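You operate a simulated robot arm through the tools that you are given. There is no shell and no other tool. Be economical: measure what you need, move in short steps, check, and stop when the job is done.

You are at the controls of a simulated two-armed robot. One attempt, no reset.

TASK
Shut the tower down, but let it cool before the fans go off.
Fine: stop, heat off, 45 or less on the screen, fans off, main switch off.

Only the result counts: the job must be done as asked and must still hold three seconds after the hand-in. Knocking over, shifting, dropping, spilling or breaking anything else fails it.

THE ROBOT
Two 7-joint arms with two-finger parallel grippers on one trunk, on a base that drives. Base frame: it is fixed to the floor where the robot stands at the start and does not move with it; the origin is under the middle of the robot, x ahead of it, y to its left, z up. Lengths are in mm, angles in degrees, forces in N, time in s.
The left shoulder is at the start at [50, 158, 983], the right one opposite. Each reaches about 776 mm from its shoulder. Places, roughly: hanging control panel [800, 100, 1600]; low-high switch [700, 0, 1400]; panel fan button [700, 200, 1400]; panel heat button [700, 100, 1400]; panel heat dial [700, 200, 1400]; panel inch button [700, 100, 1400]; panel lamp button [700, 100, 1400]; panel reset button [700, 100, 1400]; panel speed dial [700, 200, 1400]; panel start button [700, 200, 1400]; panel stop button [700, 0, 1400]; red main switch [1200, 700, 1400]; red panel stop button [600, 0, 1500]; red tower air tap [1000, -300, 800]; tower air knob [1000, -100, 800]; tower ball lever [1000, -200, 1000]. Payload 3.91 kg a hand.
The TCP of each hand is the grasp point between the finger pads, 30 mm short of the fingertips. In the tool frame z runs along the fingers and y along their closing line. The gripper opens to 110 mm. The fingers are 20 mm wide and 10 mm thick; the gripper's body (48 by 112 mm) begins 55 mm behind the TCP.
Orientation is that of the tool frame in the base frame, as [roll, pitch, yaw] about the fixed x, y, z axes, in that order (R = Rz(yaw) Ry(pitch) Rx(roll)). With the fingers straight down and closing along the base's y, the tool's x points along the base's -x, its y along +y and its z along -z.

THE INTERFACE
- The arms move only by the tool play_rows. It takes "left_targets", "right_targets" or both (then of equal length, played together; a hand with none holds still); each is a list of rows, each a list of 7 numbers: the closure in counts, from 0 (fully open) to 255 (shut), then the shift along the tool's x, y, z in mm, then the turn, a rotation vector about the tool's x, y, z in degrees. In form: [[fingers, tx, ty, tz, ax, ay, az], ...]. A call has 1 to 10 rows; each row is the pose to reach, as a shift and turn from the pose commanded when the call began, along the tool's axes at that moment. Each row takes 0.2 s and may step no farther than 50 mm and 8.6 degrees from the row before; otherwise, or with a gripper value out of range, the whole call is refused. A pose out of reach is approached as far as the arm can. The call stops where the force on the tool passes 40 N (or 10 N more than at its start, if that is more) or the arm is blocked; 0.2 s more then pass. The fingers move at their own pace (about 153 mm/s each) and stop on an object; they squeeze with about 38 N. The grip force told is the motor's: it shows also when the fingers shut on nothing. Time passes only in rows, and 0.2 s behind the last, so rows that repeat a pose let the fingers close. It gives the time, the measured TCP pose, the force on the tool (base axes), the opening and the grip force at its end, in the units of the frame above (readings bear some noise), with the torque about the TCP (base axes, N m) and any sound that the robot's microphone picked up, and new pictures: "views" is both (left out), scene, wrist or none (wrist: the cameras of the hands that moved).
- Cameras (640 x 400 px; columns grow to the right, rows downward): "scene" is now at [126.6, 3.9, 1185.7]; the picture's right is [0.10, -0.99, 0.00], its down [0.16, 0.02, -0.99] and it looks along [0.98, 0.10, 0.16] (base axes); focal length 214 px, centre (320, 200). "left" rides on the left gripper at [72, -17, -103] in its tool frame; the picture's right is [0.23, 0.97, 0.00], its down [-0.76, 0.18, -0.62] and it looks along [-0.61, 0.14, 0.78] (tool axes); focal length 222 px, centre (320, 200). "right" rides on the right gripper at [72, 17, -103] in its tool frame; the picture's right is [-0.23, 0.97, 0.00], its down [-0.76, -0.18, -0.62] and it looks along [-0.61, -0.14, 0.78] (tool axes); focal length 222 px, centre (320, 200). There is no depth. A picture from a camera that has moved, and an enlarged one, comes with that camera's place and axes in the base frame and with its lens. The place of the scene camera against the robot may be out by one fixed shift of up to 12 mm in any direction.
- slide_trunk(by): slides the trunk up (or, below 0, down) by that many mm; the arms and the scene camera ride with it, the base frame stays. It gives what a move gives, with no picture.
- roll_base(legs): drives the robot by 1 to 6 legs, each [ahead, turn to the left] in mm and degrees, along the robot's own axes; the way and the turn of a leg run together, so that a leg with both is an arc; at most 1500 mm and 180 degrees a leg. The arms and the cameras ride along, it lands a little off, and it stops where it bumps. It gives what a move gives, and a new picture of the scene camera.
- head_to(pan, tilt): turns the head with the scene camera to pan (to the left, within 80 degrees either way) and tilt (down, from -29 to 69), counted from straight ahead of the robot. It gives what a move gives, and a new picture of the scene camera.
- zoom(camera, box): a new picture of the part [left, top, right, bottom] of that camera's present view, enlarged. No time passes.
- sign_off(): hands the job in; it is judged then, once.

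Work in short steps. Places have to be worked out from the pictures, the camera data and where the tool is seen: move nearer, look again, correct. Check each grasp and each placing, and mend what went wrong. You have 120 turns and 260 pictures in all, those below and enlarged ones among them. Open the grippers and draw the arms clear of the work before you hand the job in, unless the task says otherwise; then end with one line.

The tools are called after ">>>" as a command line: name --argument value ..., lists and objects as JSON in quotes. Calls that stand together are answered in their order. play_rows: Moves the arms, as the interface text tells. Its arguments: {"type":"object","properties":{"left_targets":{"type":"array","items":{"type":"array","items":{"type":"number"}}},"right_targets":{"type":"array","items":{"type":"array","items":{"type":"number"}}},"views":{"type":"string","enum":["both","scene","wrist","none"]}},"required":[]} The other tools are called the same way: slide_trunk (by) slides the trunk up or down; roll_base (legs) drives the base; head_to (pan, tilt) turns the head that bears the scene camera; zoom (camera, box) takes an enlarged picture of a part of a camera's view; sign_off () hands the job in.

At the start:

```text
t: 0.0
left_tcp_pos: [487.1, 274.7, 999.3]
left_orientation: [-179.9, 0.0, 180.0]
left_force: [0.1, 0.2, 0.5]
left_wrist_torque: [-0.01, 0.02, 0.02]
left_opening: 110.0
left_finger_force: 0.0
right_tcp_pos: [414.7, -102.7, 1000.1]
right_orientation: [-180.0, 0.0, -179.9]
right_force: [-0.3, -0.2, 0.2]
right_wrist_torque: [0.0, 0.0, 0.01]
right_opening: 110.0
right_finger_force: 0.1
trunk travel left (down, up): [-225.0, 257.0]
robot x, y, heading: [-5.5, 2.9, 0.0]
head pan, tilt: [5.8, -9.1]
```

scene: 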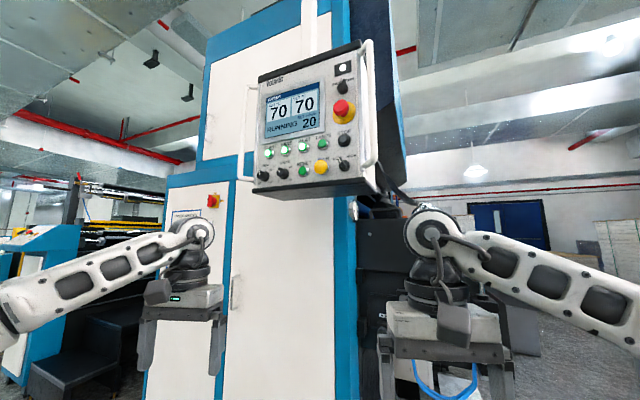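
right: 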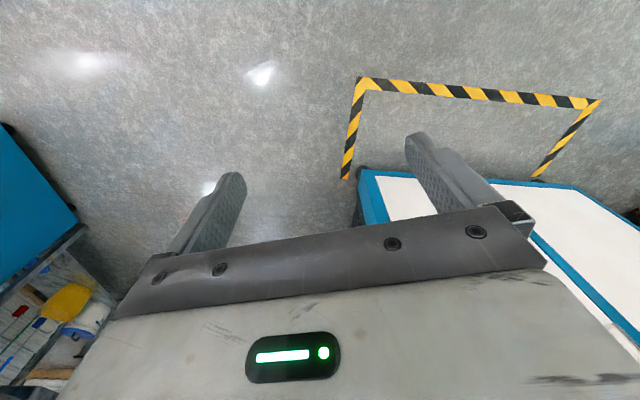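
left: 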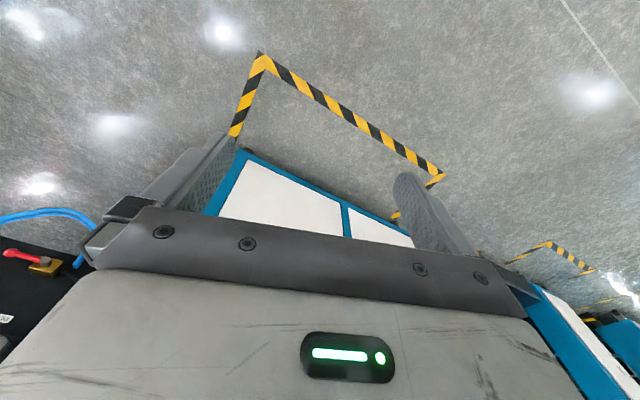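

I'll look closely at the panel first to read labels.

>>> zoom --camera "scene" --box '[240, 120, 380, 200]'

>>> zoom --camera "scene" --box '[240, 40, 380, 130]'

>>> zoom --camera "scene" --box '[160, 180, 240, 230]'

```text
4.57 times, centred on (310, 160) of scene
camera zoom: at [126.6, 3.9, 1185.7], right [0.1, -0.99, 0.0], down [0.16, 0.02, -0.99], along [0.98, 0.1, 0.16], focal length 980 px, centre (366, 383)
```

zoom: 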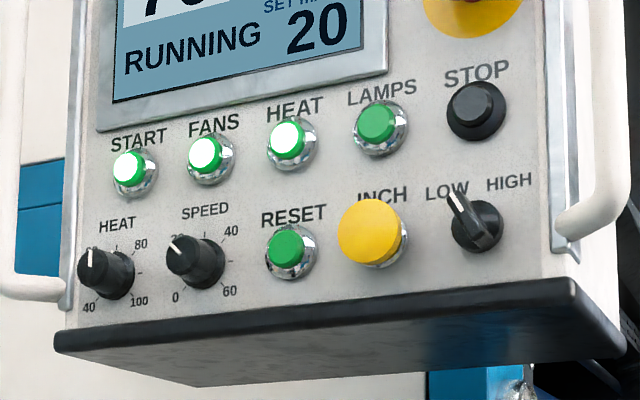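

```text
4.44 times, centred on (310, 85) of scene
camera zoom: at [126.6, 3.9, 1185.7], right [0.1, -0.99, 0.0], down [0.16, 0.02, -0.99], along [0.98, 0.1, 0.16], focal length 953 px, centre (364, 711)
```

zoom: 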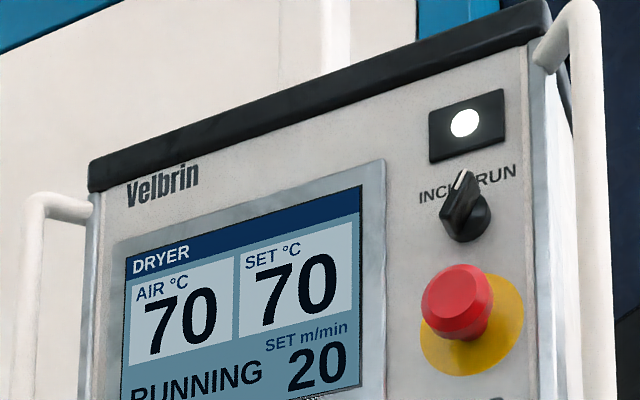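

```text
8.00 times, centred on (200, 205) of scene
camera zoom: at [126.6, 3.9, 1185.7], right [0.1, -0.99, 0.0], down [0.16, 0.02, -0.99], along [0.98, 0.1, 0.16], focal length 1716 px, centre (1280, 160)
```

zoom: 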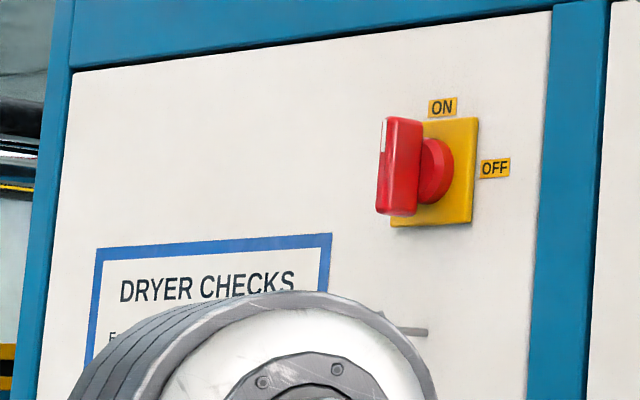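

The panel faces partly toward me; I raise the trunk to gain reach and a second viewpoint for triangulation.

>>> slide_trunk --by 220

>>> head_to --pan 5.8 --tilt -9.1

```text
t: 2.3
left_tcp_pos: [486.8, 275.9, 1221.5]
left_orientation: [180.0, 0.0, -179.9]
left_force: [-0.1, -0.7, -0.2]
left_wrist_torque: [0.01, 0.04, 0.02]
left_opening: 110.0
left_finger_force: 0.0
right_tcp_pos: [415.2, -104.2, 1220.1]
right_orientation: [-180.0, 0.0, 180.0]
right_force: [-0.5, -0.1, 0.4]
right_wrist_torque: [0.01, 0.0, -0.01]
right_opening: 110.0
right_finger_force: 0.0
trunk travel left (down, up): [-445.0, 37.0]
robot x, y, heading: [-2.0, 0.8, 0.2]
head pan, tilt: [5.8, -9.1]
```

```text
t: 2.9
left_tcp_pos: [486.3, 275.4, 1220.4]
left_orientation: [-180.0, 0.1, 180.0]
left_force: [-0.1, -0.6, -0.1]
left_wrist_torque: [0.0, 0.0, -0.01]
left_opening: 109.8
left_finger_force: 0.0
right_tcp_pos: [415.6, -103.8, 1219.3]
right_orientation: [-180.0, 0.0, -180.0]
right_force: [-0.1, -0.3, -0.2]
right_wrist_torque: [-0.03, 0.0, 0.0]
right_opening: 110.1
right_finger_force: 0.1
trunk travel left (down, up): [-445.0, 37.0]
robot x, y, heading: [2.4, -0.5, -0.3]
head pan, tilt: [5.8, -9.1]
camera scene: at [126.6, 3.9, 1405.8], right [0.1, -0.99, 0.0], down [0.16, 0.02, -0.99], along [0.98, 0.1, 0.16], focal length 214 px, centre (320, 200)
```

scene: 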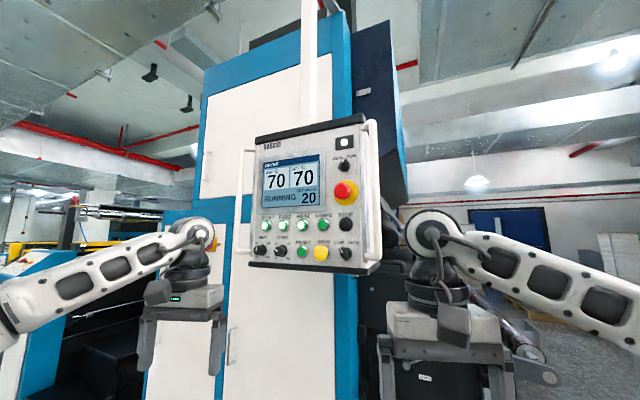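

Zooming for precise pixel positions of the controls.

>>> zoom --camera "scene" --box '[240, 190, 400, 290]'

>>> zoom --camera "scene" --box '[240, 110, 400, 210]'

```text
4.00 times, centred on (320, 240) of scene
camera zoom: at [126.6, 3.9, 1405.8], right [0.1, -0.99, 0.0], down [0.16, 0.02, -0.99], along [0.98, 0.1, 0.16], focal length 858 px, centre (320, 40)
```

zoom: 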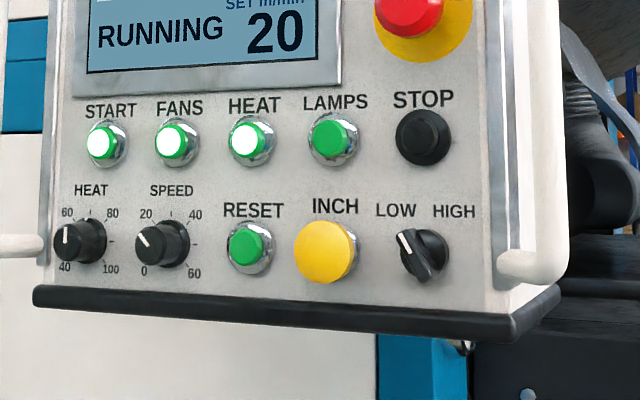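

```text
4.00 times, centred on (320, 160) of scene
camera zoom: at [126.6, 3.9, 1405.8], right [0.1, -0.99, 0.0], down [0.16, 0.02, -0.99], along [0.98, 0.1, 0.16], focal length 858 px, centre (320, 360)
```

zoom: 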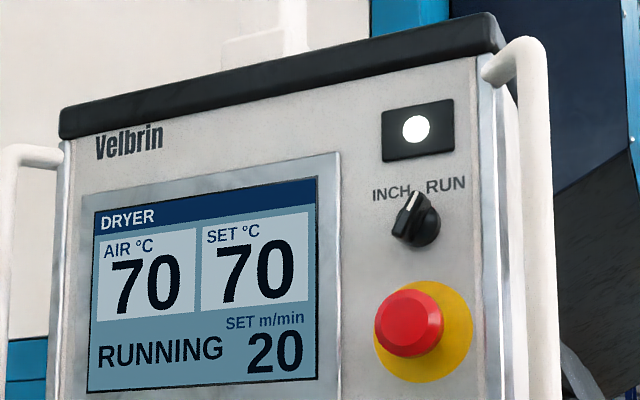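

The panel face is near vertical, with normal about (-0.958, 0.285, 0). STOP is near (665,-6,1431), HEAT (696,109,1431), FANS (715,165,1431). I turn the right hand forward with fingers shut, standing off STOP.

>>> play_rows --right_targets '[[255, -10, 13, -21, 0, -8.5, 0], [255, -20, 26, -42, 0, -17, 0], [255, -30, 39, -63, 0, -25.5, 0], [255, -40, 52, -84, 0, -34, 0], [255, -50, 65, -105, 0, -42.5, 0], [255, -60, 78, -126, 0, -51, 0], [255, -70, 91, -147, 0, -59.5, 0], [255, -80, 104, -168, 0, -68, 0], [255, -90, 117, -189, 0, -76.5, 0], [255, -100, 130, -211, 0, -85, 0]]' --views "both"

```text
t: 5.1
left_tcp_pos: [486.1, 274.3, 1218.6]
left_orientation: [179.9, 0.1, -179.9]
left_force: [0.1, 0.4, -0.1]
left_wrist_torque: [-0.02, 0.03, -0.03]
left_opening: 110.2
left_finger_force: 0.1
right_tcp_pos: [514.8, 26.0, 1431.9]
right_orientation: [-179.6, 85.1, -179.4]
right_force: [0.9, 0.1, 0.0]
right_wrist_torque: [0.02, 0.0, -0.02]
right_opening: 0.0
right_finger_force: 37.3
trunk travel left (down, up): [-445.0, 37.0]
robot x, y, heading: [-2.8, 1.2, 0.2]
head pan, tilt: [5.8, -9.1]
camera scene: at [126.6, 4.3, 1405.8], right [0.1, -0.99, 0.0], down [0.16, 0.02, -0.99], along [0.98, 0.1, 0.16], focal length 214 px, centre (320, 200)
camera right: at [405.7, 45.2, 1367.8], right [0.02, 0.97, 0.23], down [-0.56, -0.18, 0.81], along [0.83, -0.14, 0.54], focal length 222 px, centre (320, 200)
```

scene: 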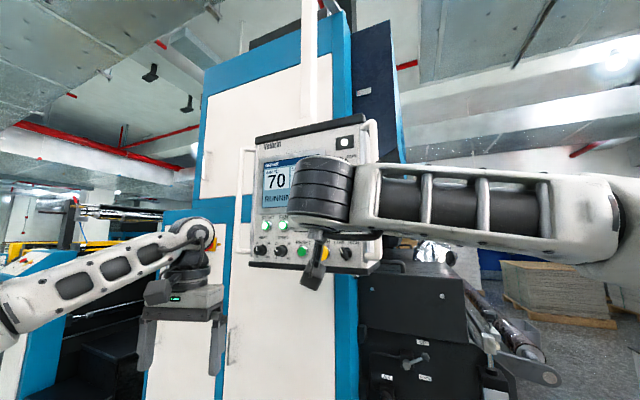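
right: 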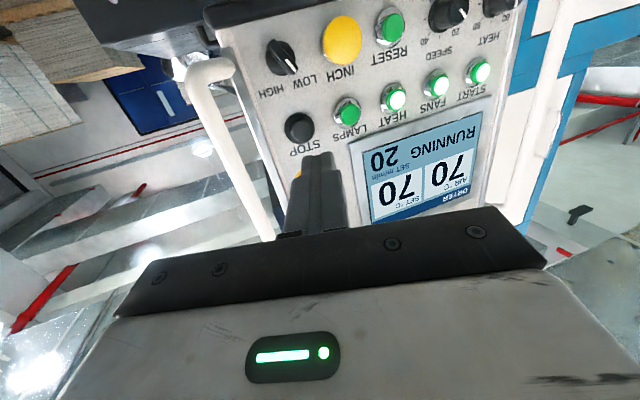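

The wrist camera confirms STOP at ~(665,1,1432). I yaw the hand to the panel normal and approach part of the way.

>>> play_rows --right_targets '[[255, -2, 1, 20, 5.5, -1.7, 0], [255, -4, 2, 40, 11, -3.3, 0], [255, -5, 2, 60, 16.6, -5, 0]]' --views "wrist"

```text
t: 5.9
left_tcp_pos: [485.6, 276.3, 1219.9]
left_orientation: [-179.9, -0.1, -179.9]
left_force: [0.2, 0.8, -0.2]
left_wrist_torque: [0.0, 0.05, 0.0]
left_opening: 110.0
left_finger_force: 0.1
right_tcp_pos: [574.7, 28.8, 1430.8]
right_orientation: [-73.4, 89.3, -90.1]
right_force: [-0.5, -0.7, 0.7]
right_wrist_torque: [-0.02, -0.01, 0.0]
right_opening: 0.3
right_finger_force: 38.5
trunk travel left (down, up): [-445.0, 37.0]
robot x, y, heading: [-0.7, -2.6, -0.2]
head pan, tilt: [5.8, -9.1]
camera right: at [481.0, 75.4, 1356.6], right [0.28, 0.94, 0.21], down [-0.65, 0.02, 0.76], along [0.71, -0.35, 0.61], focal length 222 px, centre (320, 200)
```

right: 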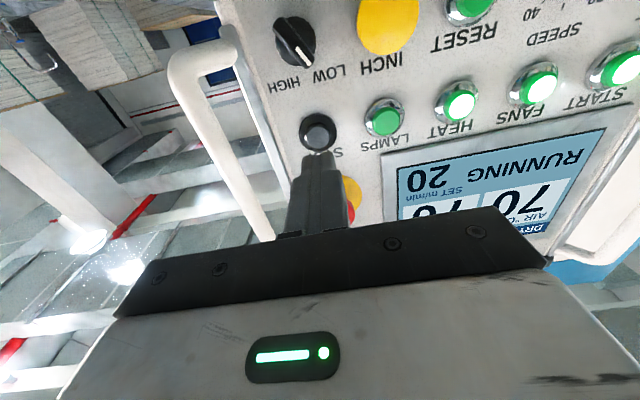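

Aligned with STOP, tip about 64 mm short. I press in slowly.

>>> play_rows --right_targets '[[255, 0, 0, 30, 0, 0, 0], [255, 0, 0, 54, 0, 0, 0], [255, 0, 0, 60, 0, 0, 0], [255, 0, 0, 64, 0, 0, 0], [255, 0, 0, 67, 0, 0, 0], [255, 0, 0, 69, 0, 0, 0]]' --views "wrist"

```text
t: 7.3
left_tcp_pos: [481.0, 275.6, 1222.7]
left_orientation: [180.0, 0.3, 179.9]
left_force: [-0.8, -0.1, 0.1]
left_wrist_torque: [0.02, -0.02, -0.01]
left_opening: 110.2
left_finger_force: 0.0
right_tcp_pos: [635.6, 10.9, 1432.0]
right_orientation: [-72.9, 89.1, -89.3]
right_force: [-32.5, 3.3, -12.8]
right_wrist_torque: [0.15, 0.26, -0.29]
right_opening: 0.2
right_finger_force: 37.4
trunk travel left (down, up): [-445.0, 37.0]
robot x, y, heading: [1.7, 2.6, 0.0]
head pan, tilt: [5.8, -9.1]
heard: click
camera right: at [539.8, 57.4, 1358.3], right [0.27, 0.94, 0.21], down [-0.65, 0.02, 0.76], along [0.71, -0.35, 0.61], focal length 222 px, centre (320, 200)
```

right: 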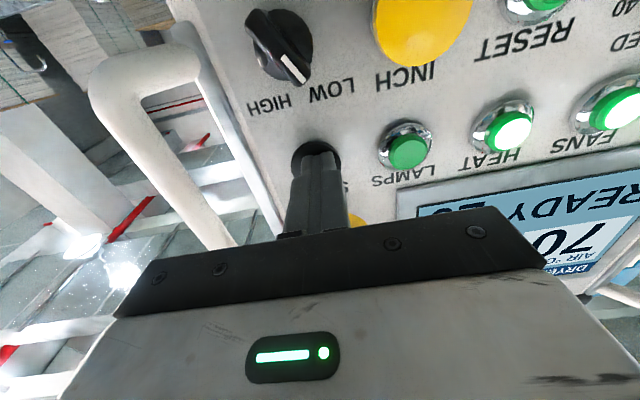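

Display reads READY; stop worked. I back off 45 mm and slide along the panel toward HEAT (117 mm left).

>>> play_rows --right_targets '[[255, 0, 0, -25, 0, 0, 0], [255, 0, 0, -45, 0, 0, 0], [255, 0, 40, -45, 0, 0, 0], [255, 0, 80, -45, 0, 0, 0], [255, 0, 117, -45, 0, 0, 0]]' --views "wrist"

```text
t: 8.5
left_tcp_pos: [485.8, 275.2, 1219.5]
left_orientation: [179.9, 0.0, -179.9]
left_force: [0.0, 0.3, 0.7]
left_wrist_torque: [-0.01, 0.02, 0.0]
left_opening: 110.1
left_finger_force: 0.0
right_tcp_pos: [611.9, 93.6, 1419.5]
right_orientation: [-79.3, 89.1, -95.9]
right_force: [-0.5, -0.5, -0.6]
right_wrist_torque: [0.01, -0.02, -0.02]
right_opening: 0.0
right_finger_force: 37.9
right hand out of reach, approached as far as the arm can: row 4, 5
trunk travel left (down, up): [-445.0, 37.0]
robot x, y, heading: [0.5, 1.3, -0.2]
head pan, tilt: [5.8, -9.1]
camera right: at [517.5, 139.6, 1345.5], right [0.28, 0.94, 0.21], down [-0.65, 0.02, 0.76], along [0.71, -0.35, 0.61], focal length 222 px, centre (320, 200)
```

right: 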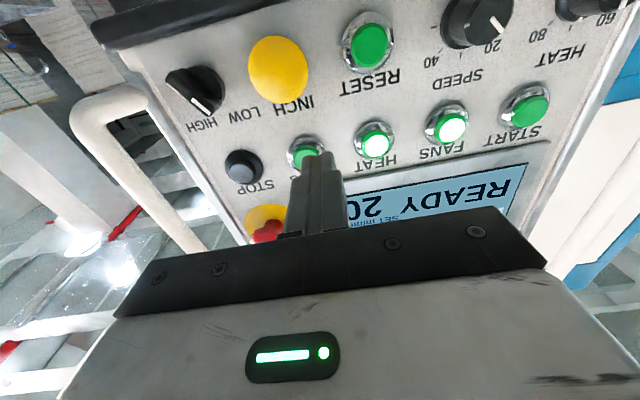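

The right arm is at its limit, so the left arm does HEAT and FANS. Retreating the right hand.

>>> play_rows --right_targets '[[255, 0, -10, -40, 0, 0, 0], [255, 0, -40, -75, 0, 0, 0], [255, 0, -70, -110, 0, 0, 0], [255, 0, -105, -140, 0, 0, 0], [255, 0, -140, -165, 0, 0, 0], [255, 0, -180, -180, 0, 0, 0], [255, 0, -220, -190, 0, 0, 0], [255, 0, -260, -190, 0, 0, 0]]' --views "scene"

```text
t: 10.3
left_tcp_pos: [484.9, 273.7, 1221.1]
left_orientation: [179.9, 0.0, 180.0]
left_force: [0.1, 1.2, -0.2]
left_wrist_torque: [0.01, 0.01, -0.02]
left_opening: 109.8
left_finger_force: 0.2
right_tcp_pos: [355.6, -105.6, 1420.8]
right_orientation: [-77.2, 89.3, -93.7]
right_force: [0.8, -0.5, -0.5]
right_wrist_torque: [-0.01, 0.01, 0.04]
right_opening: 0.0
right_finger_force: 38.0
trunk travel left (down, up): [-445.0, 37.0]
robot x, y, heading: [-2.1, 0.8, -0.1]
head pan, tilt: [5.8, -9.1]
camera scene: at [126.4, 2.6, 1405.9], right [0.1, -0.99, 0.0], down [0.16, 0.02, -0.99], along [0.98, 0.1, 0.16], focal length 214 px, centre (320, 200)
```

scene: 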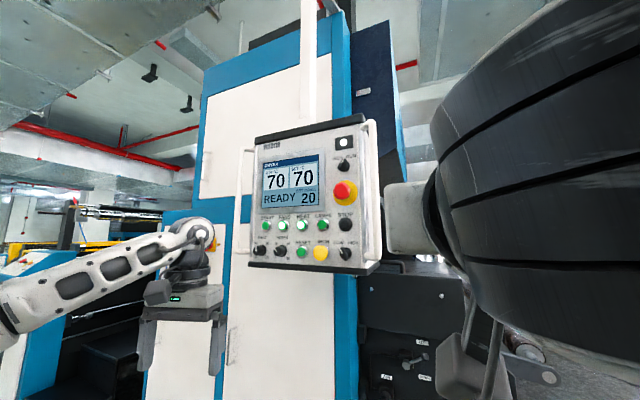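

Now the left hand: shut, turn forward and stand off HEAT.

>>> play_rows --left_targets '[[255, -7, -12, -21, 0, -8.5, 0], [255, -14, -24, -42, 0, -17, 0], [255, -22, -36, -63, 0, -25.5, 0], [255, -30, -48, -84, 0, -34, 0], [255, -37, -60, -105, 0, -42.5, 0], [255, -45, -72, -126, 0, -51, 0], [255, -52, -84, -147, 0, -59.5, 0], [255, -60, -96, -168, 0, -68, 0], [255, -67, -108, -189, 0, -76.5, 0], [255, -75, -119, -211, 0, -85, 0]]' --views "none"

>>> play_rows --left_targets '[[255, -1, 0, 13, 5.5, -1.7, 0], [255, -2, -5, 26, 11, -3.3, 0], [255, -3, -10, 40, 16.6, -5, 0]]' --views "wrist"

```text
t: 12.5
left_tcp_pos: [561.3, 156.1, 1431.8]
left_orientation: [-179.9, 85.2, -180.0]
left_force: [0.2, -0.2, 0.6]
left_wrist_torque: [0.0, -0.01, 0.02]
left_opening: 0.3
left_finger_force: 37.8
right_tcp_pos: [354.5, -103.9, 1422.3]
right_orientation: [-79.8, 89.3, -96.4]
right_force: [-0.1, 0.0, 0.5]
right_wrist_torque: [0.01, -0.02, -0.02]
right_opening: 0.1
right_finger_force: 37.3
trunk travel left (down, up): [-445.0, 37.0]
robot x, y, heading: [-2.9, 2.6, -0.0]
head pan, tilt: [5.8, -9.1]
```

```text
t: 13.3
left_tcp_pos: [603.0, 148.1, 1429.0]
left_orientation: [-77.6, 89.3, -94.2]
left_force: [-0.1, 0.0, 0.1]
left_wrist_torque: [0.02, -0.02, 0.0]
left_opening: 0.3
left_finger_force: 37.7
right_tcp_pos: [356.8, -102.8, 1421.9]
right_orientation: [-81.1, 89.3, -97.7]
right_force: [0.3, 0.1, 0.4]
right_wrist_torque: [0.03, -0.04, -0.05]
right_opening: 0.1
right_finger_force: 37.4
trunk travel left (down, up): [-445.0, 37.0]
robot x, y, heading: [0.9, 1.4, -0.0]
head pan, tilt: [5.8, -9.1]
camera left: at [497.9, 158.6, 1356.9], right [0.28, 0.93, -0.24], down [-0.55, 0.36, 0.76], along [0.79, -0.08, 0.61], focal length 222 px, centre (320, 200)
```

left: 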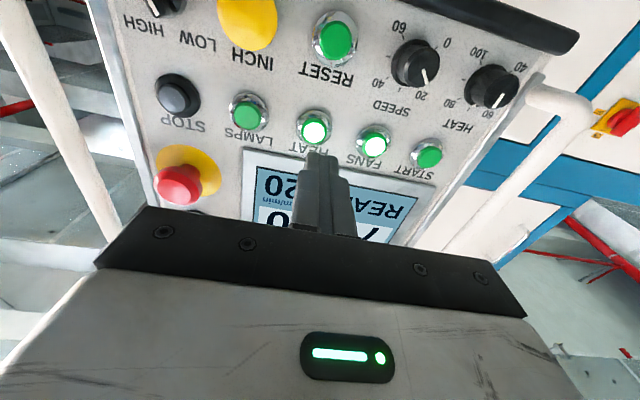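

HEAT is at ~(693,115,1433); my axis passes ~6 mm left and 3 low. Correct and press slowly.

>>> play_rows --left_targets '[[255, -3, -6, 20, 0, 0, 0], [255, -3, -6, 45, 0, 0, 0], [255, -3, -6, 55, 0, 0, 0], [255, -3, -6, 60, 0, 0, 0], [255, -3, -6, 64, 0, 0, 0], [255, -3, -6, 67, 0, 0, 0]]' --views "wrist"

```text
t: 14.7
left_tcp_pos: [664.5, 121.4, 1433.9]
left_orientation: [-76.4, 89.2, -93.0]
left_force: [-2.3, 1.0, -1.3]
left_wrist_torque: [0.0, 0.07, -0.03]
left_opening: 0.0
left_finger_force: 37.9
right_tcp_pos: [354.2, -102.4, 1423.3]
right_orientation: [-77.6, 89.2, -94.1]
right_force: [-0.6, 0.3, 0.7]
right_wrist_torque: [-0.01, 0.03, 0.01]
right_opening: 0.0
right_finger_force: 37.9
trunk travel left (down, up): [-445.0, 37.0]
robot x, y, heading: [-0.1, 1.5, 0.0]
head pan, tilt: [5.8, -9.1]
camera left: at [559.3, 132.7, 1361.4], right [0.28, 0.93, -0.24], down [-0.55, 0.36, 0.76], along [0.79, -0.08, 0.61], focal length 222 px, centre (320, 200)
```

left: 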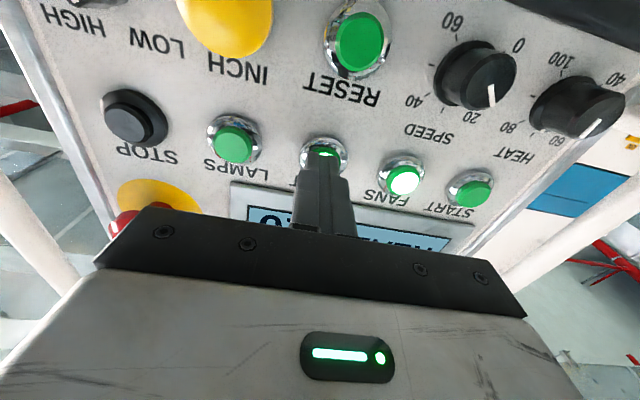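

Just touching now (2 N, no click yet). A few mm more.

>>> play_rows --left_targets '[[255, 0, 0, 2, 0, 0, 0], [255, 0, 0, 4, 0, 0, 0]]' --views "wrist"

```text
t: 15.3
left_tcp_pos: [666.4, 120.2, 1434.5]
left_orientation: [-77.3, 89.3, -93.8]
left_force: [-9.1, 1.4, -3.0]
left_wrist_torque: [0.01, 0.12, 0.03]
left_opening: 0.0
left_finger_force: 37.7
right_tcp_pos: [353.6, -102.3, 1422.5]
right_orientation: [-73.6, 89.3, -90.2]
right_force: [0.0, -0.1, 0.1]
right_wrist_torque: [0.0, 0.01, 0.03]
right_opening: 0.0
right_finger_force: 37.8
trunk travel left (down, up): [-445.0, 37.0]
robot x, y, heading: [1.4, -1.6, -0.2]
head pan, tilt: [5.8, -9.1]
heard: click
camera left: at [561.8, 132.1, 1361.6], right [0.28, 0.93, -0.24], down [-0.55, 0.36, 0.76], along [0.79, -0.08, 0.61], focal length 222 px, centre (320, 200)
```

left: 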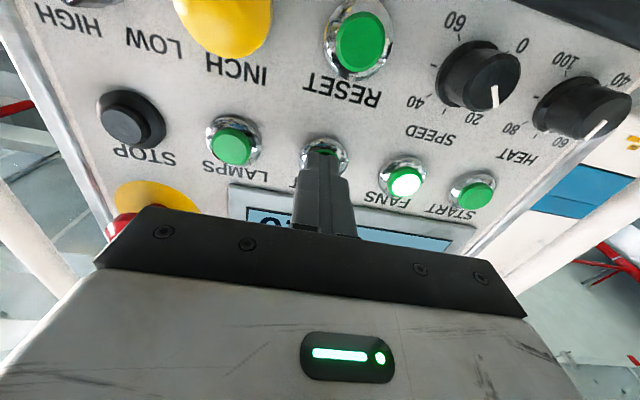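

Click heard. I back off 60 mm and shift along to FANS (58 mm left), then check the lamp.

>>> play_rows --left_targets '[[255, 0, 0, -25, 0, 0, 0], [255, 0, 0, -60, 0, 0, 0], [255, 0, 30, -60, 0, 0, 0], [255, 0, 58, -60, 0, 0, 0], [255, 0, 58, -60, 0, 0, 0]]' --views "both"

>>> zoom --camera "scene" --box '[240, 140, 360, 215]'

```text
t: 16.5
left_tcp_pos: [626.0, 191.9, 1433.2]
left_orientation: [-77.2, 89.3, -93.9]
left_force: [0.1, 0.0, -0.1]
left_wrist_torque: [0.02, -0.02, 0.02]
left_opening: 0.0
left_finger_force: 38.3
right_tcp_pos: [355.7, -103.9, 1422.3]
right_orientation: [-80.0, 89.3, -96.5]
right_force: [-0.6, 0.0, 0.4]
right_wrist_torque: [-0.02, -0.02, -0.01]
right_opening: 0.0
right_finger_force: 37.6
trunk travel left (down, up): [-445.0, 37.0]
robot x, y, heading: [-0.7, 0.5, 0.3]
head pan, tilt: [5.8, -9.1]
camera scene: at [126.7, 3.6, 1405.8], right [0.1, -0.99, 0.0], down [0.16, 0.02, -0.99], along [0.98, 0.1, 0.16], focal length 214 px, centre (320, 200)
camera left: at [522.1, 204.7, 1360.5], right [0.28, 0.93, -0.24], down [-0.55, 0.36, 0.76], along [0.79, -0.08, 0.61], focal length 222 px, centre (320, 200)
```

scene: 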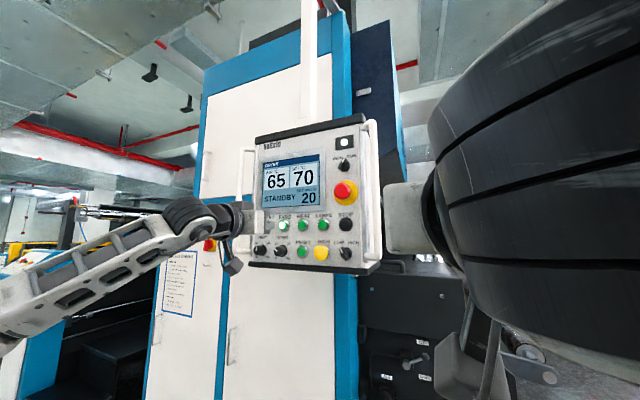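
left: 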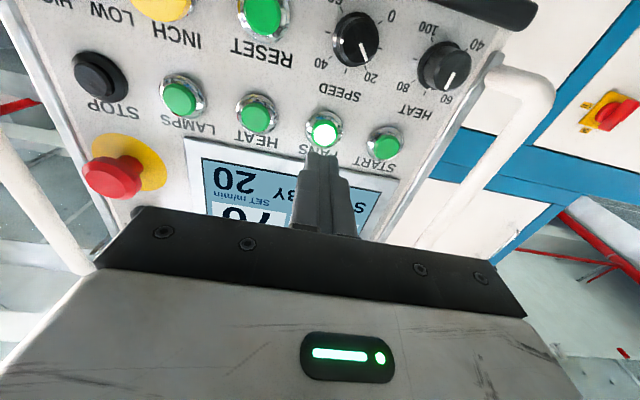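

```text
5.33 times, centred on (300, 178) of scene
camera zoom: at [126.7, 3.6, 1405.8], right [0.1, -0.99, 0.0], down [0.16, 0.02, -0.99], along [0.98, 0.1, 0.16], focal length 1144 px, centre (427, 320)
```

zoom: 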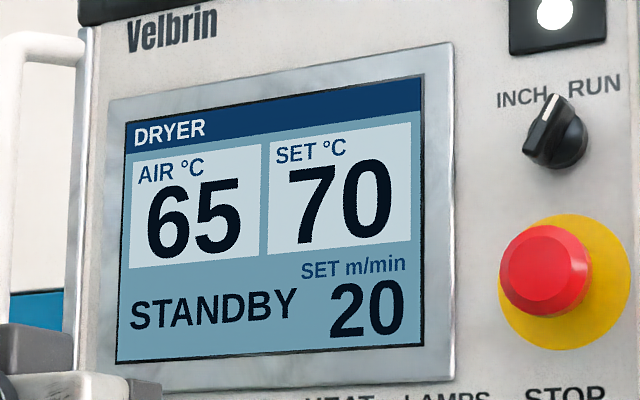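

STANDBY and cooling (65°). I hold still for several seconds to let it cool, and read the notice meanwhile.

>>> play_rows --left_targets '[[255, 0, 3, 0, 0, 0, 0], [255, 0, 3, 0, 0, 0, 0], [255, 0, 3, 0, 0, 0, 0], [255, 0, 3, 0, 0, 0, 0], [255, 0, 3, 0, 0, 0, 0], [255, 0, 3, 0, 0, 0, 0], [255, 0, 3, 0, 0, 0, 0], [255, 0, 3, 0, 0, 0, 0], [255, 0, 3, 0, 0, 0, 0], [255, 0, 3, 0, 0, 0, 0]]' --views "none"

>>> play_rows --left_targets '[[255, 0, 0, 0, 0, 0, 0], [255, 0, 0, 0, 0, 0, 0], [255, 0, 0, 0, 0, 0, 0], [255, 0, 0, 0, 0, 0, 0], [255, 0, 0, 0, 0, 0, 0], [255, 0, 0, 0, 0, 0, 0], [255, 0, 0, 0, 0, 0, 0], [255, 0, 0, 0, 0, 0, 0], [255, 0, 0, 0, 0, 0, 0], [255, 0, 0, 0, 0, 0, 0]]' --views "none"

>>> play_rows --left_targets '[[255, 0, 0, 0, 0, 0, 0], [255, 0, 0, 0, 0, 0, 0], [255, 0, 0, 0, 0, 0, 0], [255, 0, 0, 0, 0, 0, 0], [255, 0, 0, 0, 0, 0, 0], [255, 0, 0, 0, 0, 0, 0], [255, 0, 0, 0, 0, 0, 0], [255, 0, 0, 0, 0, 0, 0], [255, 0, 0, 0, 0, 0, 0], [255, 0, 0, 0, 0, 0, 0]]' --views "none"

>>> zoom --camera "scene" --box '[240, 140, 360, 215]'

>>> zoom --camera "scene" --box '[150, 230, 230, 330]'

```text
t: 18.7
left_tcp_pos: [626.7, 195.8, 1434.0]
left_orientation: [-78.8, 89.3, -95.3]
left_force: [-0.1, 0.0, -0.3]
left_wrist_torque: [0.0, 0.0, -0.01]
left_opening: 0.2
left_finger_force: 37.6
right_tcp_pos: [356.0, -102.9, 1421.1]
right_orientation: [-79.3, 89.3, -95.9]
right_force: [-0.3, -0.6, 0.0]
right_wrist_torque: [0.0, 0.0, 0.01]
right_opening: 0.0
right_finger_force: 38.0
trunk travel left (down, up): [-445.0, 37.0]
robot x, y, heading: [-3.0, -1.9, -0.2]
head pan, tilt: [5.8, -9.1]
```

```text
t: 20.9
left_tcp_pos: [627.1, 195.6, 1432.9]
left_orientation: [-78.8, 89.3, -95.4]
left_force: [-0.2, -0.5, 0.6]
left_wrist_torque: [0.0, -0.02, 0.01]
left_opening: 0.2
left_finger_force: 37.7
right_tcp_pos: [355.8, -102.2, 1422.3]
right_orientation: [-79.1, 89.2, -95.8]
right_force: [1.3, 0.3, 0.7]
right_wrist_torque: [-0.03, 0.02, -0.03]
right_opening: 0.0
right_finger_force: 37.8
trunk travel left (down, up): [-445.0, 37.0]
robot x, y, heading: [0.1, -1.1, -0.2]
head pan, tilt: [5.8, -9.1]
```

```text
t: 23.1
left_tcp_pos: [627.4, 195.9, 1433.8]
left_orientation: [-78.7, 89.3, -95.3]
left_force: [0.3, -0.4, 0.8]
left_wrist_torque: [0.0, 0.05, 0.04]
left_opening: 0.1
left_finger_force: 37.9
right_tcp_pos: [355.1, -104.1, 1421.1]
right_orientation: [-79.3, 89.3, -95.9]
right_force: [-0.7, 0.7, -0.3]
right_wrist_torque: [-0.01, 0.01, -0.01]
right_opening: 0.2
right_finger_force: 37.7
trunk travel left (down, up): [-445.0, 37.0]
robot x, y, heading: [0.6, -3.9, -0.1]
head pan, tilt: [5.8, -9.1]
```

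```text
5.33 times, centred on (300, 178) of scene
camera zoom: at [126.6, 3.9, 1405.8], right [0.1, -0.99, 0.0], down [0.16, 0.02, -0.99], along [0.98, 0.1, 0.16], focal length 1144 px, centre (427, 320)
```

zoom: 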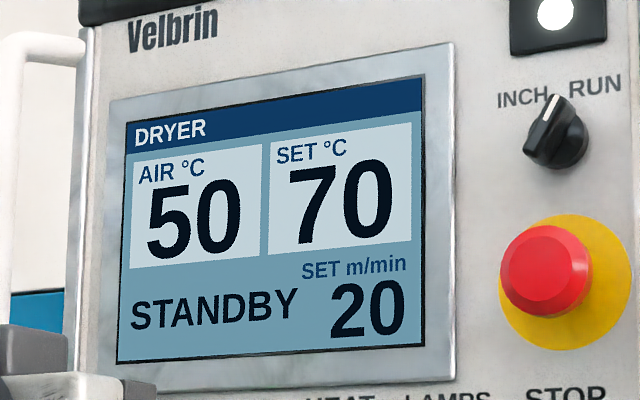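

```text
4.00 times, centred on (190, 280) of scene
camera zoom: at [126.6, 3.9, 1405.8], right [0.1, -0.99, 0.0], down [0.16, 0.02, -0.99], along [0.98, 0.1, 0.16], focal length 858 px, centre (840, -120)
```

zoom: 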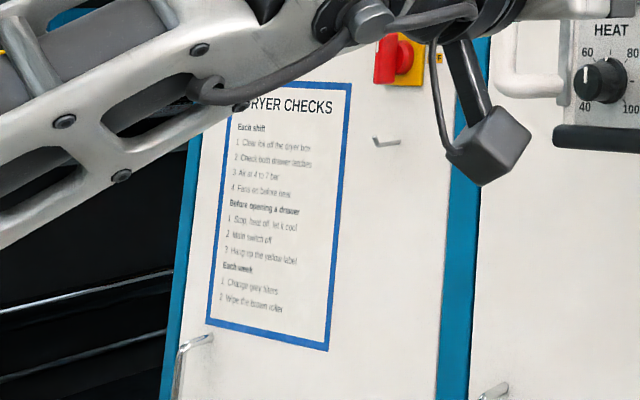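

50° and falling; notice adds nothing to the task. Waiting more.

>>> play_rows --left_targets '[[255, 0, 0, 0, 0, 0, 0], [255, 0, 0, 0, 0, 0, 0], [255, 0, 0, 0, 0, 0, 0], [255, 0, 0, 0, 0, 0, 0], [255, 0, 0, 0, 0, 0, 0], [255, 0, 0, 0, 0, 0, 0], [255, 0, 0, 0, 0, 0, 0], [255, 0, 0, 0, 0, 0, 0], [255, 0, 0, 0, 0, 0, 0], [255, 0, 0, 0, 0, 0, 0]]' --views "none"

>>> play_rows --left_targets '[[255, 0, 0, 0, 0, 0, 0], [255, 0, 0, 0, 0, 0, 0], [255, 0, 0, 0, 0, 0, 0], [255, 0, 0, 0, 0, 0, 0], [255, 0, 0, 0, 0, 0, 0], [255, 0, 0, 0, 0, 0, 0], [255, 0, 0, 0, 0, 0, 0], [255, 0, 0, 0, 0, 0, 0], [255, 0, 0, 0, 0, 0, 0], [255, 0, 0, 0, 0, 0, 0]]' --views "wrist"

>>> zoom --camera "scene" --box '[240, 140, 360, 215]'

```text
t: 25.3
left_tcp_pos: [628.5, 196.6, 1434.1]
left_orientation: [-78.8, 89.2, -95.4]
left_force: [0.6, 0.1, -0.6]
left_wrist_torque: [0.0, 0.01, -0.01]
left_opening: 0.0
left_finger_force: 37.4
right_tcp_pos: [355.3, -101.9, 1422.1]
right_orientation: [-79.2, 89.3, -95.9]
right_force: [0.2, -0.2, -0.3]
right_wrist_torque: [0.02, 0.0, 0.0]
right_opening: 0.0
right_finger_force: 38.0
trunk travel left (down, up): [-445.0, 37.0]
robot x, y, heading: [0.7, -2.9, -0.2]
head pan, tilt: [5.8, -9.1]
```

```text
t: 27.5
left_tcp_pos: [627.6, 195.6, 1433.0]
left_orientation: [-78.8, 89.3, -95.4]
left_force: [-0.2, -0.4, -0.3]
left_wrist_torque: [0.01, 0.0, -0.02]
left_opening: 0.0
left_finger_force: 37.7
right_tcp_pos: [355.3, -103.3, 1422.7]
right_orientation: [-79.0, 89.2, -95.7]
right_force: [0.4, 0.1, 0.2]
right_wrist_torque: [0.01, -0.02, 0.02]
right_opening: 0.0
right_finger_force: 37.6
trunk travel left (down, up): [-445.0, 37.0]
robot x, y, heading: [-0.7, -1.8, -0.0]
head pan, tilt: [5.8, -9.1]
camera left: at [522.8, 207.5, 1360.3], right [0.28, 0.93, -0.24], down [-0.55, 0.36, 0.76], along [0.79, -0.08, 0.61], focal length 222 px, centre (320, 200)
```

left: 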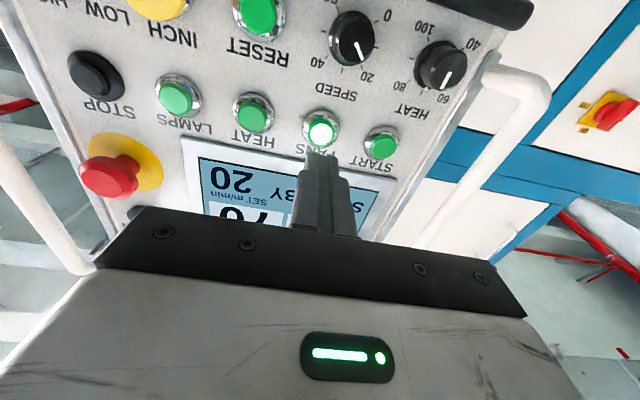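

```text
5.33 times, centred on (300, 178) of scene
camera zoom: at [126.6, 3.9, 1405.8], right [0.1, -0.99, 0.0], down [0.16, 0.02, -0.99], along [0.98, 0.1, 0.16], focal length 1144 px, centre (427, 320)
```

zoom: 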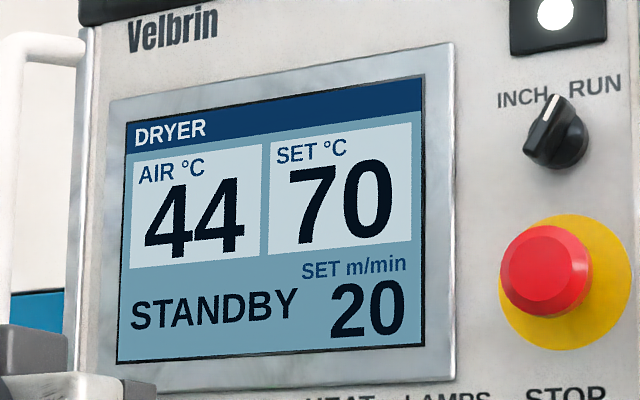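

44°. I wait one more stretch for margin, then press FANS.

>>> play_rows --left_targets '[[255, 0, 0, 0, 0, 0, 0], [255, 0, 0, 0, 0, 0, 0], [255, 0, 0, 0, 0, 0, 0], [255, 0, 0, 0, 0, 0, 0], [255, 0, 0, 0, 0, 0, 0], [255, 0, 0, 0, 0, 0, 0], [255, 0, 0, 0, 0, 0, 0], [255, 0, 0, 0, 0, 0, 0], [255, 0, 0, 0, 0, 0, 0], [255, 0, 0, 0, 0, 0, 0]]' --views "none"

>>> play_rows --left_targets '[[255, 0, -1, 25, 0, 0, 0], [255, 0, -1, 45, 0, 0, 0], [255, 0, -1, 54, 0, 0, 0], [255, 0, -1, 57, 0, 0, 0], [255, 0, -1, 59, 0, 0, 0]]' --views "wrist"

```text
t: 29.7
left_tcp_pos: [627.6, 195.5, 1432.7]
left_orientation: [-78.8, 89.3, -95.5]
left_force: [0.6, -0.8, -0.2]
left_wrist_torque: [-0.01, 0.03, -0.03]
left_opening: 0.0
left_finger_force: 37.5
right_tcp_pos: [354.3, -102.7, 1423.2]
right_orientation: [-79.3, 89.3, -95.9]
right_force: [0.3, -0.5, -0.1]
right_wrist_torque: [-0.02, 0.0, -0.02]
right_opening: 0.0
right_finger_force: 37.5
trunk travel left (down, up): [-445.0, 37.0]
robot x, y, heading: [-0.5, -5.4, -0.0]
head pan, tilt: [5.8, -9.1]
```

```text
t: 30.9
left_tcp_pos: [684.1, 178.5, 1432.4]
left_orientation: [-77.7, 89.3, -94.4]
left_force: [-3.1, 0.8, -1.2]
left_wrist_torque: [0.02, 0.01, 0.0]
left_opening: 0.0
left_finger_force: 37.9
right_tcp_pos: [355.2, -102.2, 1422.3]
right_orientation: [-77.3, 89.3, -93.9]
right_force: [0.7, 0.1, -0.4]
right_wrist_torque: [0.0, 0.03, -0.03]
right_opening: 0.0
right_finger_force: 37.6
trunk travel left (down, up): [-445.0, 37.0]
robot x, y, heading: [0.1, -1.6, -0.0]
head pan, tilt: [5.8, -9.1]
heard: click
camera left: at [578.8, 189.8, 1360.7], right [0.28, 0.93, -0.24], down [-0.55, 0.36, 0.76], along [0.79, -0.08, 0.61], focal length 222 px, centre (320, 200)
```

left: 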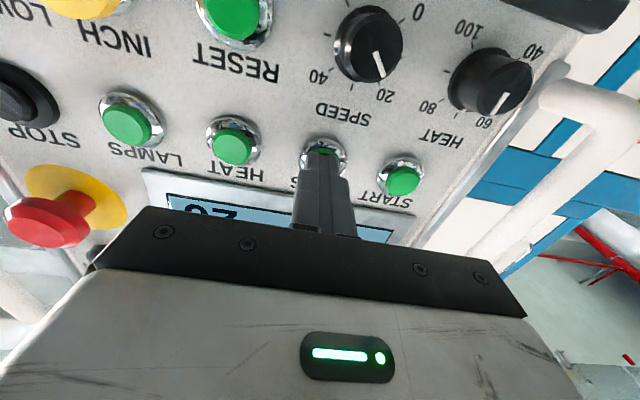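

Click. I back straight off and check lamp and display.

>>> play_rows --left_targets '[[255, 0, 0, -30, 0, 0, 0], [255, 0, 0, -70, 0, 0, 0], [255, 0, 0, -110, 0, 0, 0], [255, 0, 0, -150, 0, 0, 0], [255, 0, 40, -180, 0, 0, 0], [255, 0, 85, -200, 0, 0, 0]]' --views "both"

>>> zoom --camera "scene" --box '[240, 140, 400, 260]'

```text
t: 32.3
left_tcp_pos: [515.6, 317.5, 1431.2]
left_orientation: [-78.0, 89.3, -94.7]
left_force: [0.8, 0.3, -1.1]
left_wrist_torque: [0.0, 0.0, 0.01]
left_opening: 0.3
left_finger_force: 37.7
right_tcp_pos: [354.6, -102.5, 1422.1]
right_orientation: [-77.6, 89.2, -94.1]
right_force: [0.3, 0.6, 0.2]
right_wrist_torque: [-0.03, -0.01, -0.01]
right_opening: 0.0
right_finger_force: 37.5
trunk travel left (down, up): [-445.0, 37.0]
robot x, y, heading: [2.7, 1.9, 0.0]
head pan, tilt: [5.8, -9.1]
camera scene: at [126.3, 4.5, 1405.9], right [0.1, -0.99, 0.0], down [0.16, 0.02, -0.99], along [0.98, 0.1, 0.16], focal length 214 px, centre (320, 200)
camera left: at [411.0, 328.6, 1358.8], right [0.28, 0.93, -0.24], down [-0.55, 0.36, 0.76], along [0.79, -0.08, 0.61], focal length 222 px, centre (320, 200)
```

scene: 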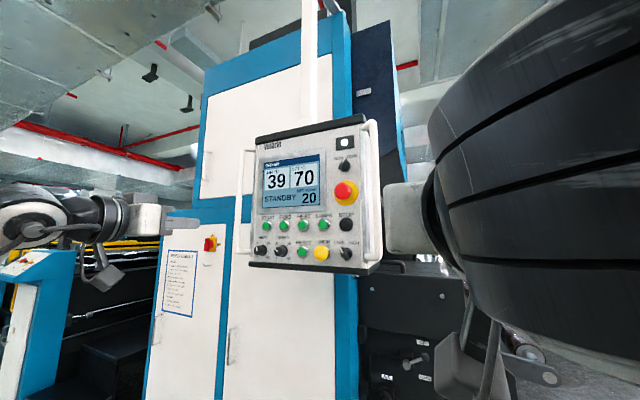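
left: 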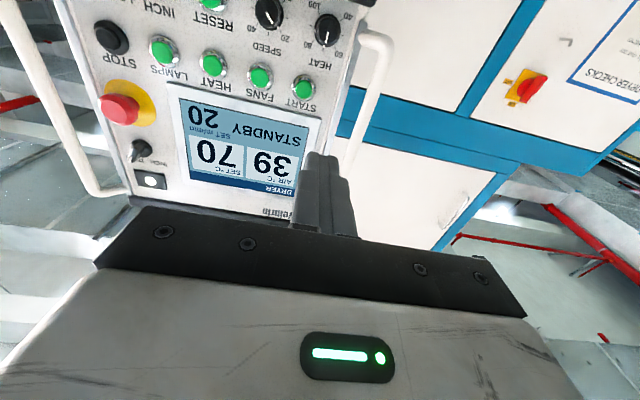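

```text
3.33 times, centred on (320, 200) of scene
camera zoom: at [126.3, 4.5, 1405.9], right [0.1, -0.99, 0.0], down [0.16, 0.02, -0.99], along [0.98, 0.1, 0.16], focal length 715 px, centre (320, 200)
```

zoom: 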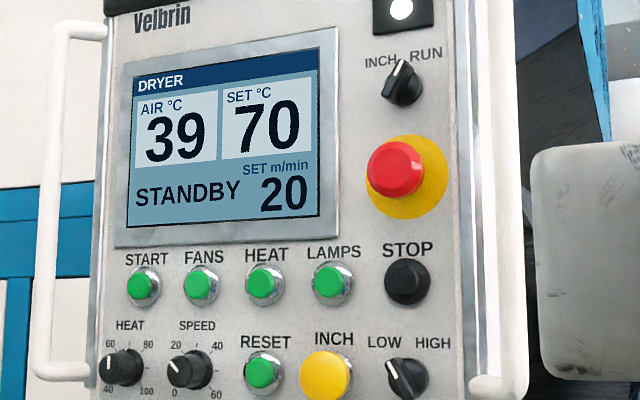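

All lamps dark, 39° on screen. Next the red main switch; zoom on it from both cameras.

>>> zoom --camera "scene" --box '[180, 220, 244, 260]'

>>> zoom --camera "left" --box '[480, 40, 576, 120]'

```text
10.00 times, centred on (212, 240) of scene
camera zoom: at [126.3, 4.5, 1405.9], right [0.1, -0.99, 0.0], down [0.16, 0.02, -0.99], along [0.98, 0.1, 0.16], focal length 2145 px, centre (1400, -200)
```

zoom: 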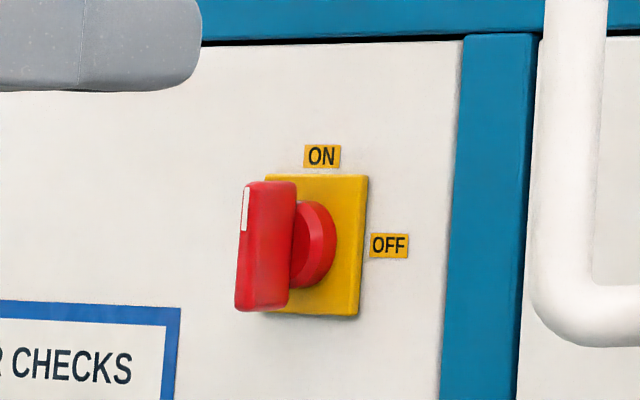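

```text
5.00 times, centred on (528, 80) of left
camera zoom: at [411.0, 328.6, 1358.8], right [0.28, 0.93, -0.24], down [-0.55, 0.36, 0.76], along [0.79, -0.08, 0.61], focal length 1111 px, centre (-720, 800)
```

zoom: 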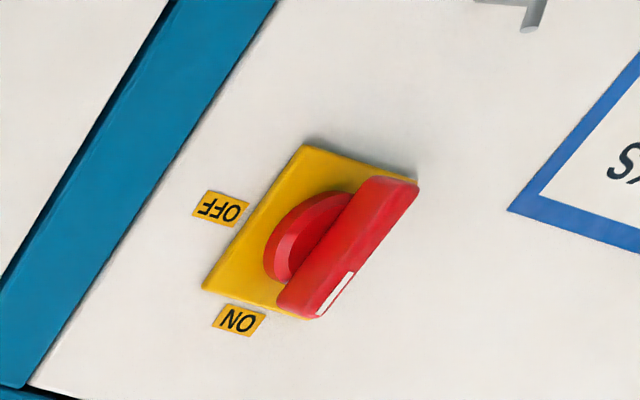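

Main switch plate is ~(1166,662,1357), on a wall with the same yaw as the panel; handle upright=ON, must turn clockwise to OFF. I look at the floor and surroundings to the left before driving.

>>> head_to --pan 50 --tilt 40

>>> head_to --pan 20 --tilt 45

```text
t: 33.5
left_tcp_pos: [515.9, 316.4, 1431.4]
left_orientation: [-78.7, 89.3, -95.4]
left_force: [-0.1, 0.3, 0.2]
left_wrist_torque: [-0.01, 0.04, -0.02]
left_opening: 0.0
left_finger_force: 37.8
right_tcp_pos: [355.2, -103.4, 1422.9]
right_orientation: [-78.6, 89.3, -95.3]
right_force: [0.4, -0.6, -0.1]
right_wrist_torque: [0.0, -0.01, 0.0]
right_opening: 0.2
right_finger_force: 37.7
trunk travel left (down, up): [-445.0, 37.0]
robot x, y, heading: [3.5, 0.3, 0.1]
head pan, tilt: [50.0, 40.0]
camera scene: at [96.8, 60.4, 1328.3], right [0.77, -0.64, 0.0], down [-0.41, -0.49, -0.77], along [0.49, 0.59, -0.64], focal length 214 px, centre (320, 200)
```

scene: 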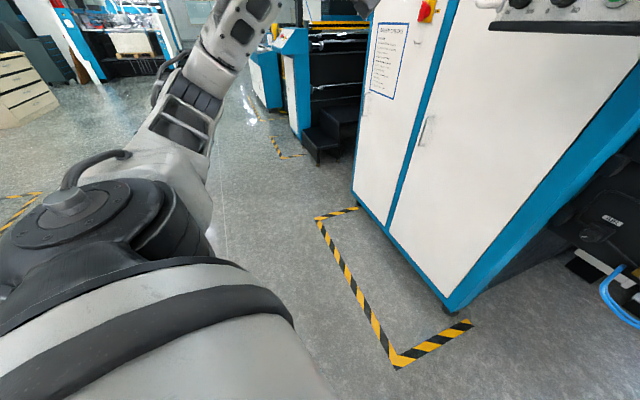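

```text
t: 34.5
left_tcp_pos: [516.7, 316.9, 1431.6]
left_orientation: [-79.0, 89.3, -95.7]
left_force: [0.6, -0.4, 0.5]
left_wrist_torque: [0.03, 0.01, -0.03]
left_opening: 0.0
left_finger_force: 37.8
right_tcp_pos: [356.9, -104.0, 1421.5]
right_orientation: [-82.7, 89.3, -99.3]
right_force: [-0.9, -0.2, -0.7]
right_wrist_torque: [0.03, 0.04, -0.01]
right_opening: 0.0
right_finger_force: 37.7
trunk travel left (down, up): [-445.0, 37.0]
robot x, y, heading: [-1.0, 2.5, -0.1]
head pan, tilt: [20.0, 45.0]
camera scene: at [117.5, 26.3, 1321.3], right [0.38, -0.92, 0.0], down [-0.65, -0.27, -0.71], along [0.66, 0.27, -0.7], focal length 214 px, centre (320, 200)
```

scene: 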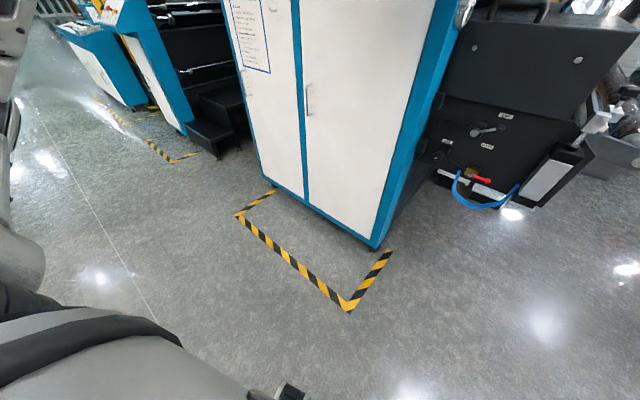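

The floor to the left is clear. Let me check the right arm's elbow before passing near the panel.

>>> head_to --pan -60 --tilt 20

```text
t: 36.0
left_tcp_pos: [516.3, 316.1, 1430.6]
left_orientation: [-79.1, 89.3, -95.7]
left_force: [0.1, -0.5, -0.2]
left_wrist_torque: [0.01, 0.04, 0.0]
left_opening: 0.0
left_finger_force: 37.2
right_tcp_pos: [357.1, -106.3, 1425.2]
right_orientation: [-19.7, 90.0, -36.6]
right_force: [0.2, -0.4, -0.1]
right_wrist_torque: [-0.01, -0.01, 0.01]
right_opening: 0.0
right_finger_force: 37.8
trunk travel left (down, up): [-445.0, 37.0]
robot x, y, heading: [-1.0, 0.7, -0.1]
head pan, tilt: [-60.0, 20.0]
camera scene: at [128.4, 28.1, 1352.4], right [0.36, -0.93, 0.0], down [-0.39, -0.15, -0.91], along [0.85, 0.32, -0.41], focal length 214 px, centre (320, 200)
```

scene: 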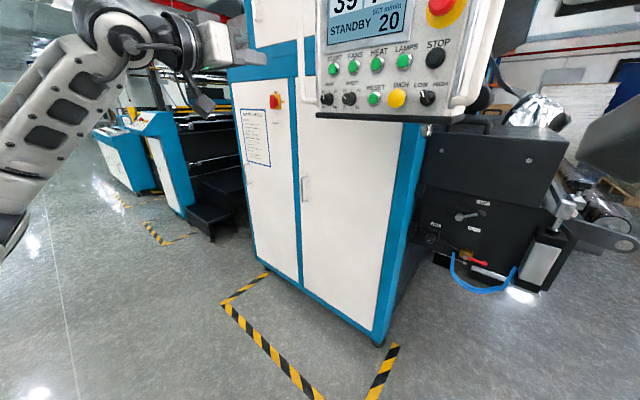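

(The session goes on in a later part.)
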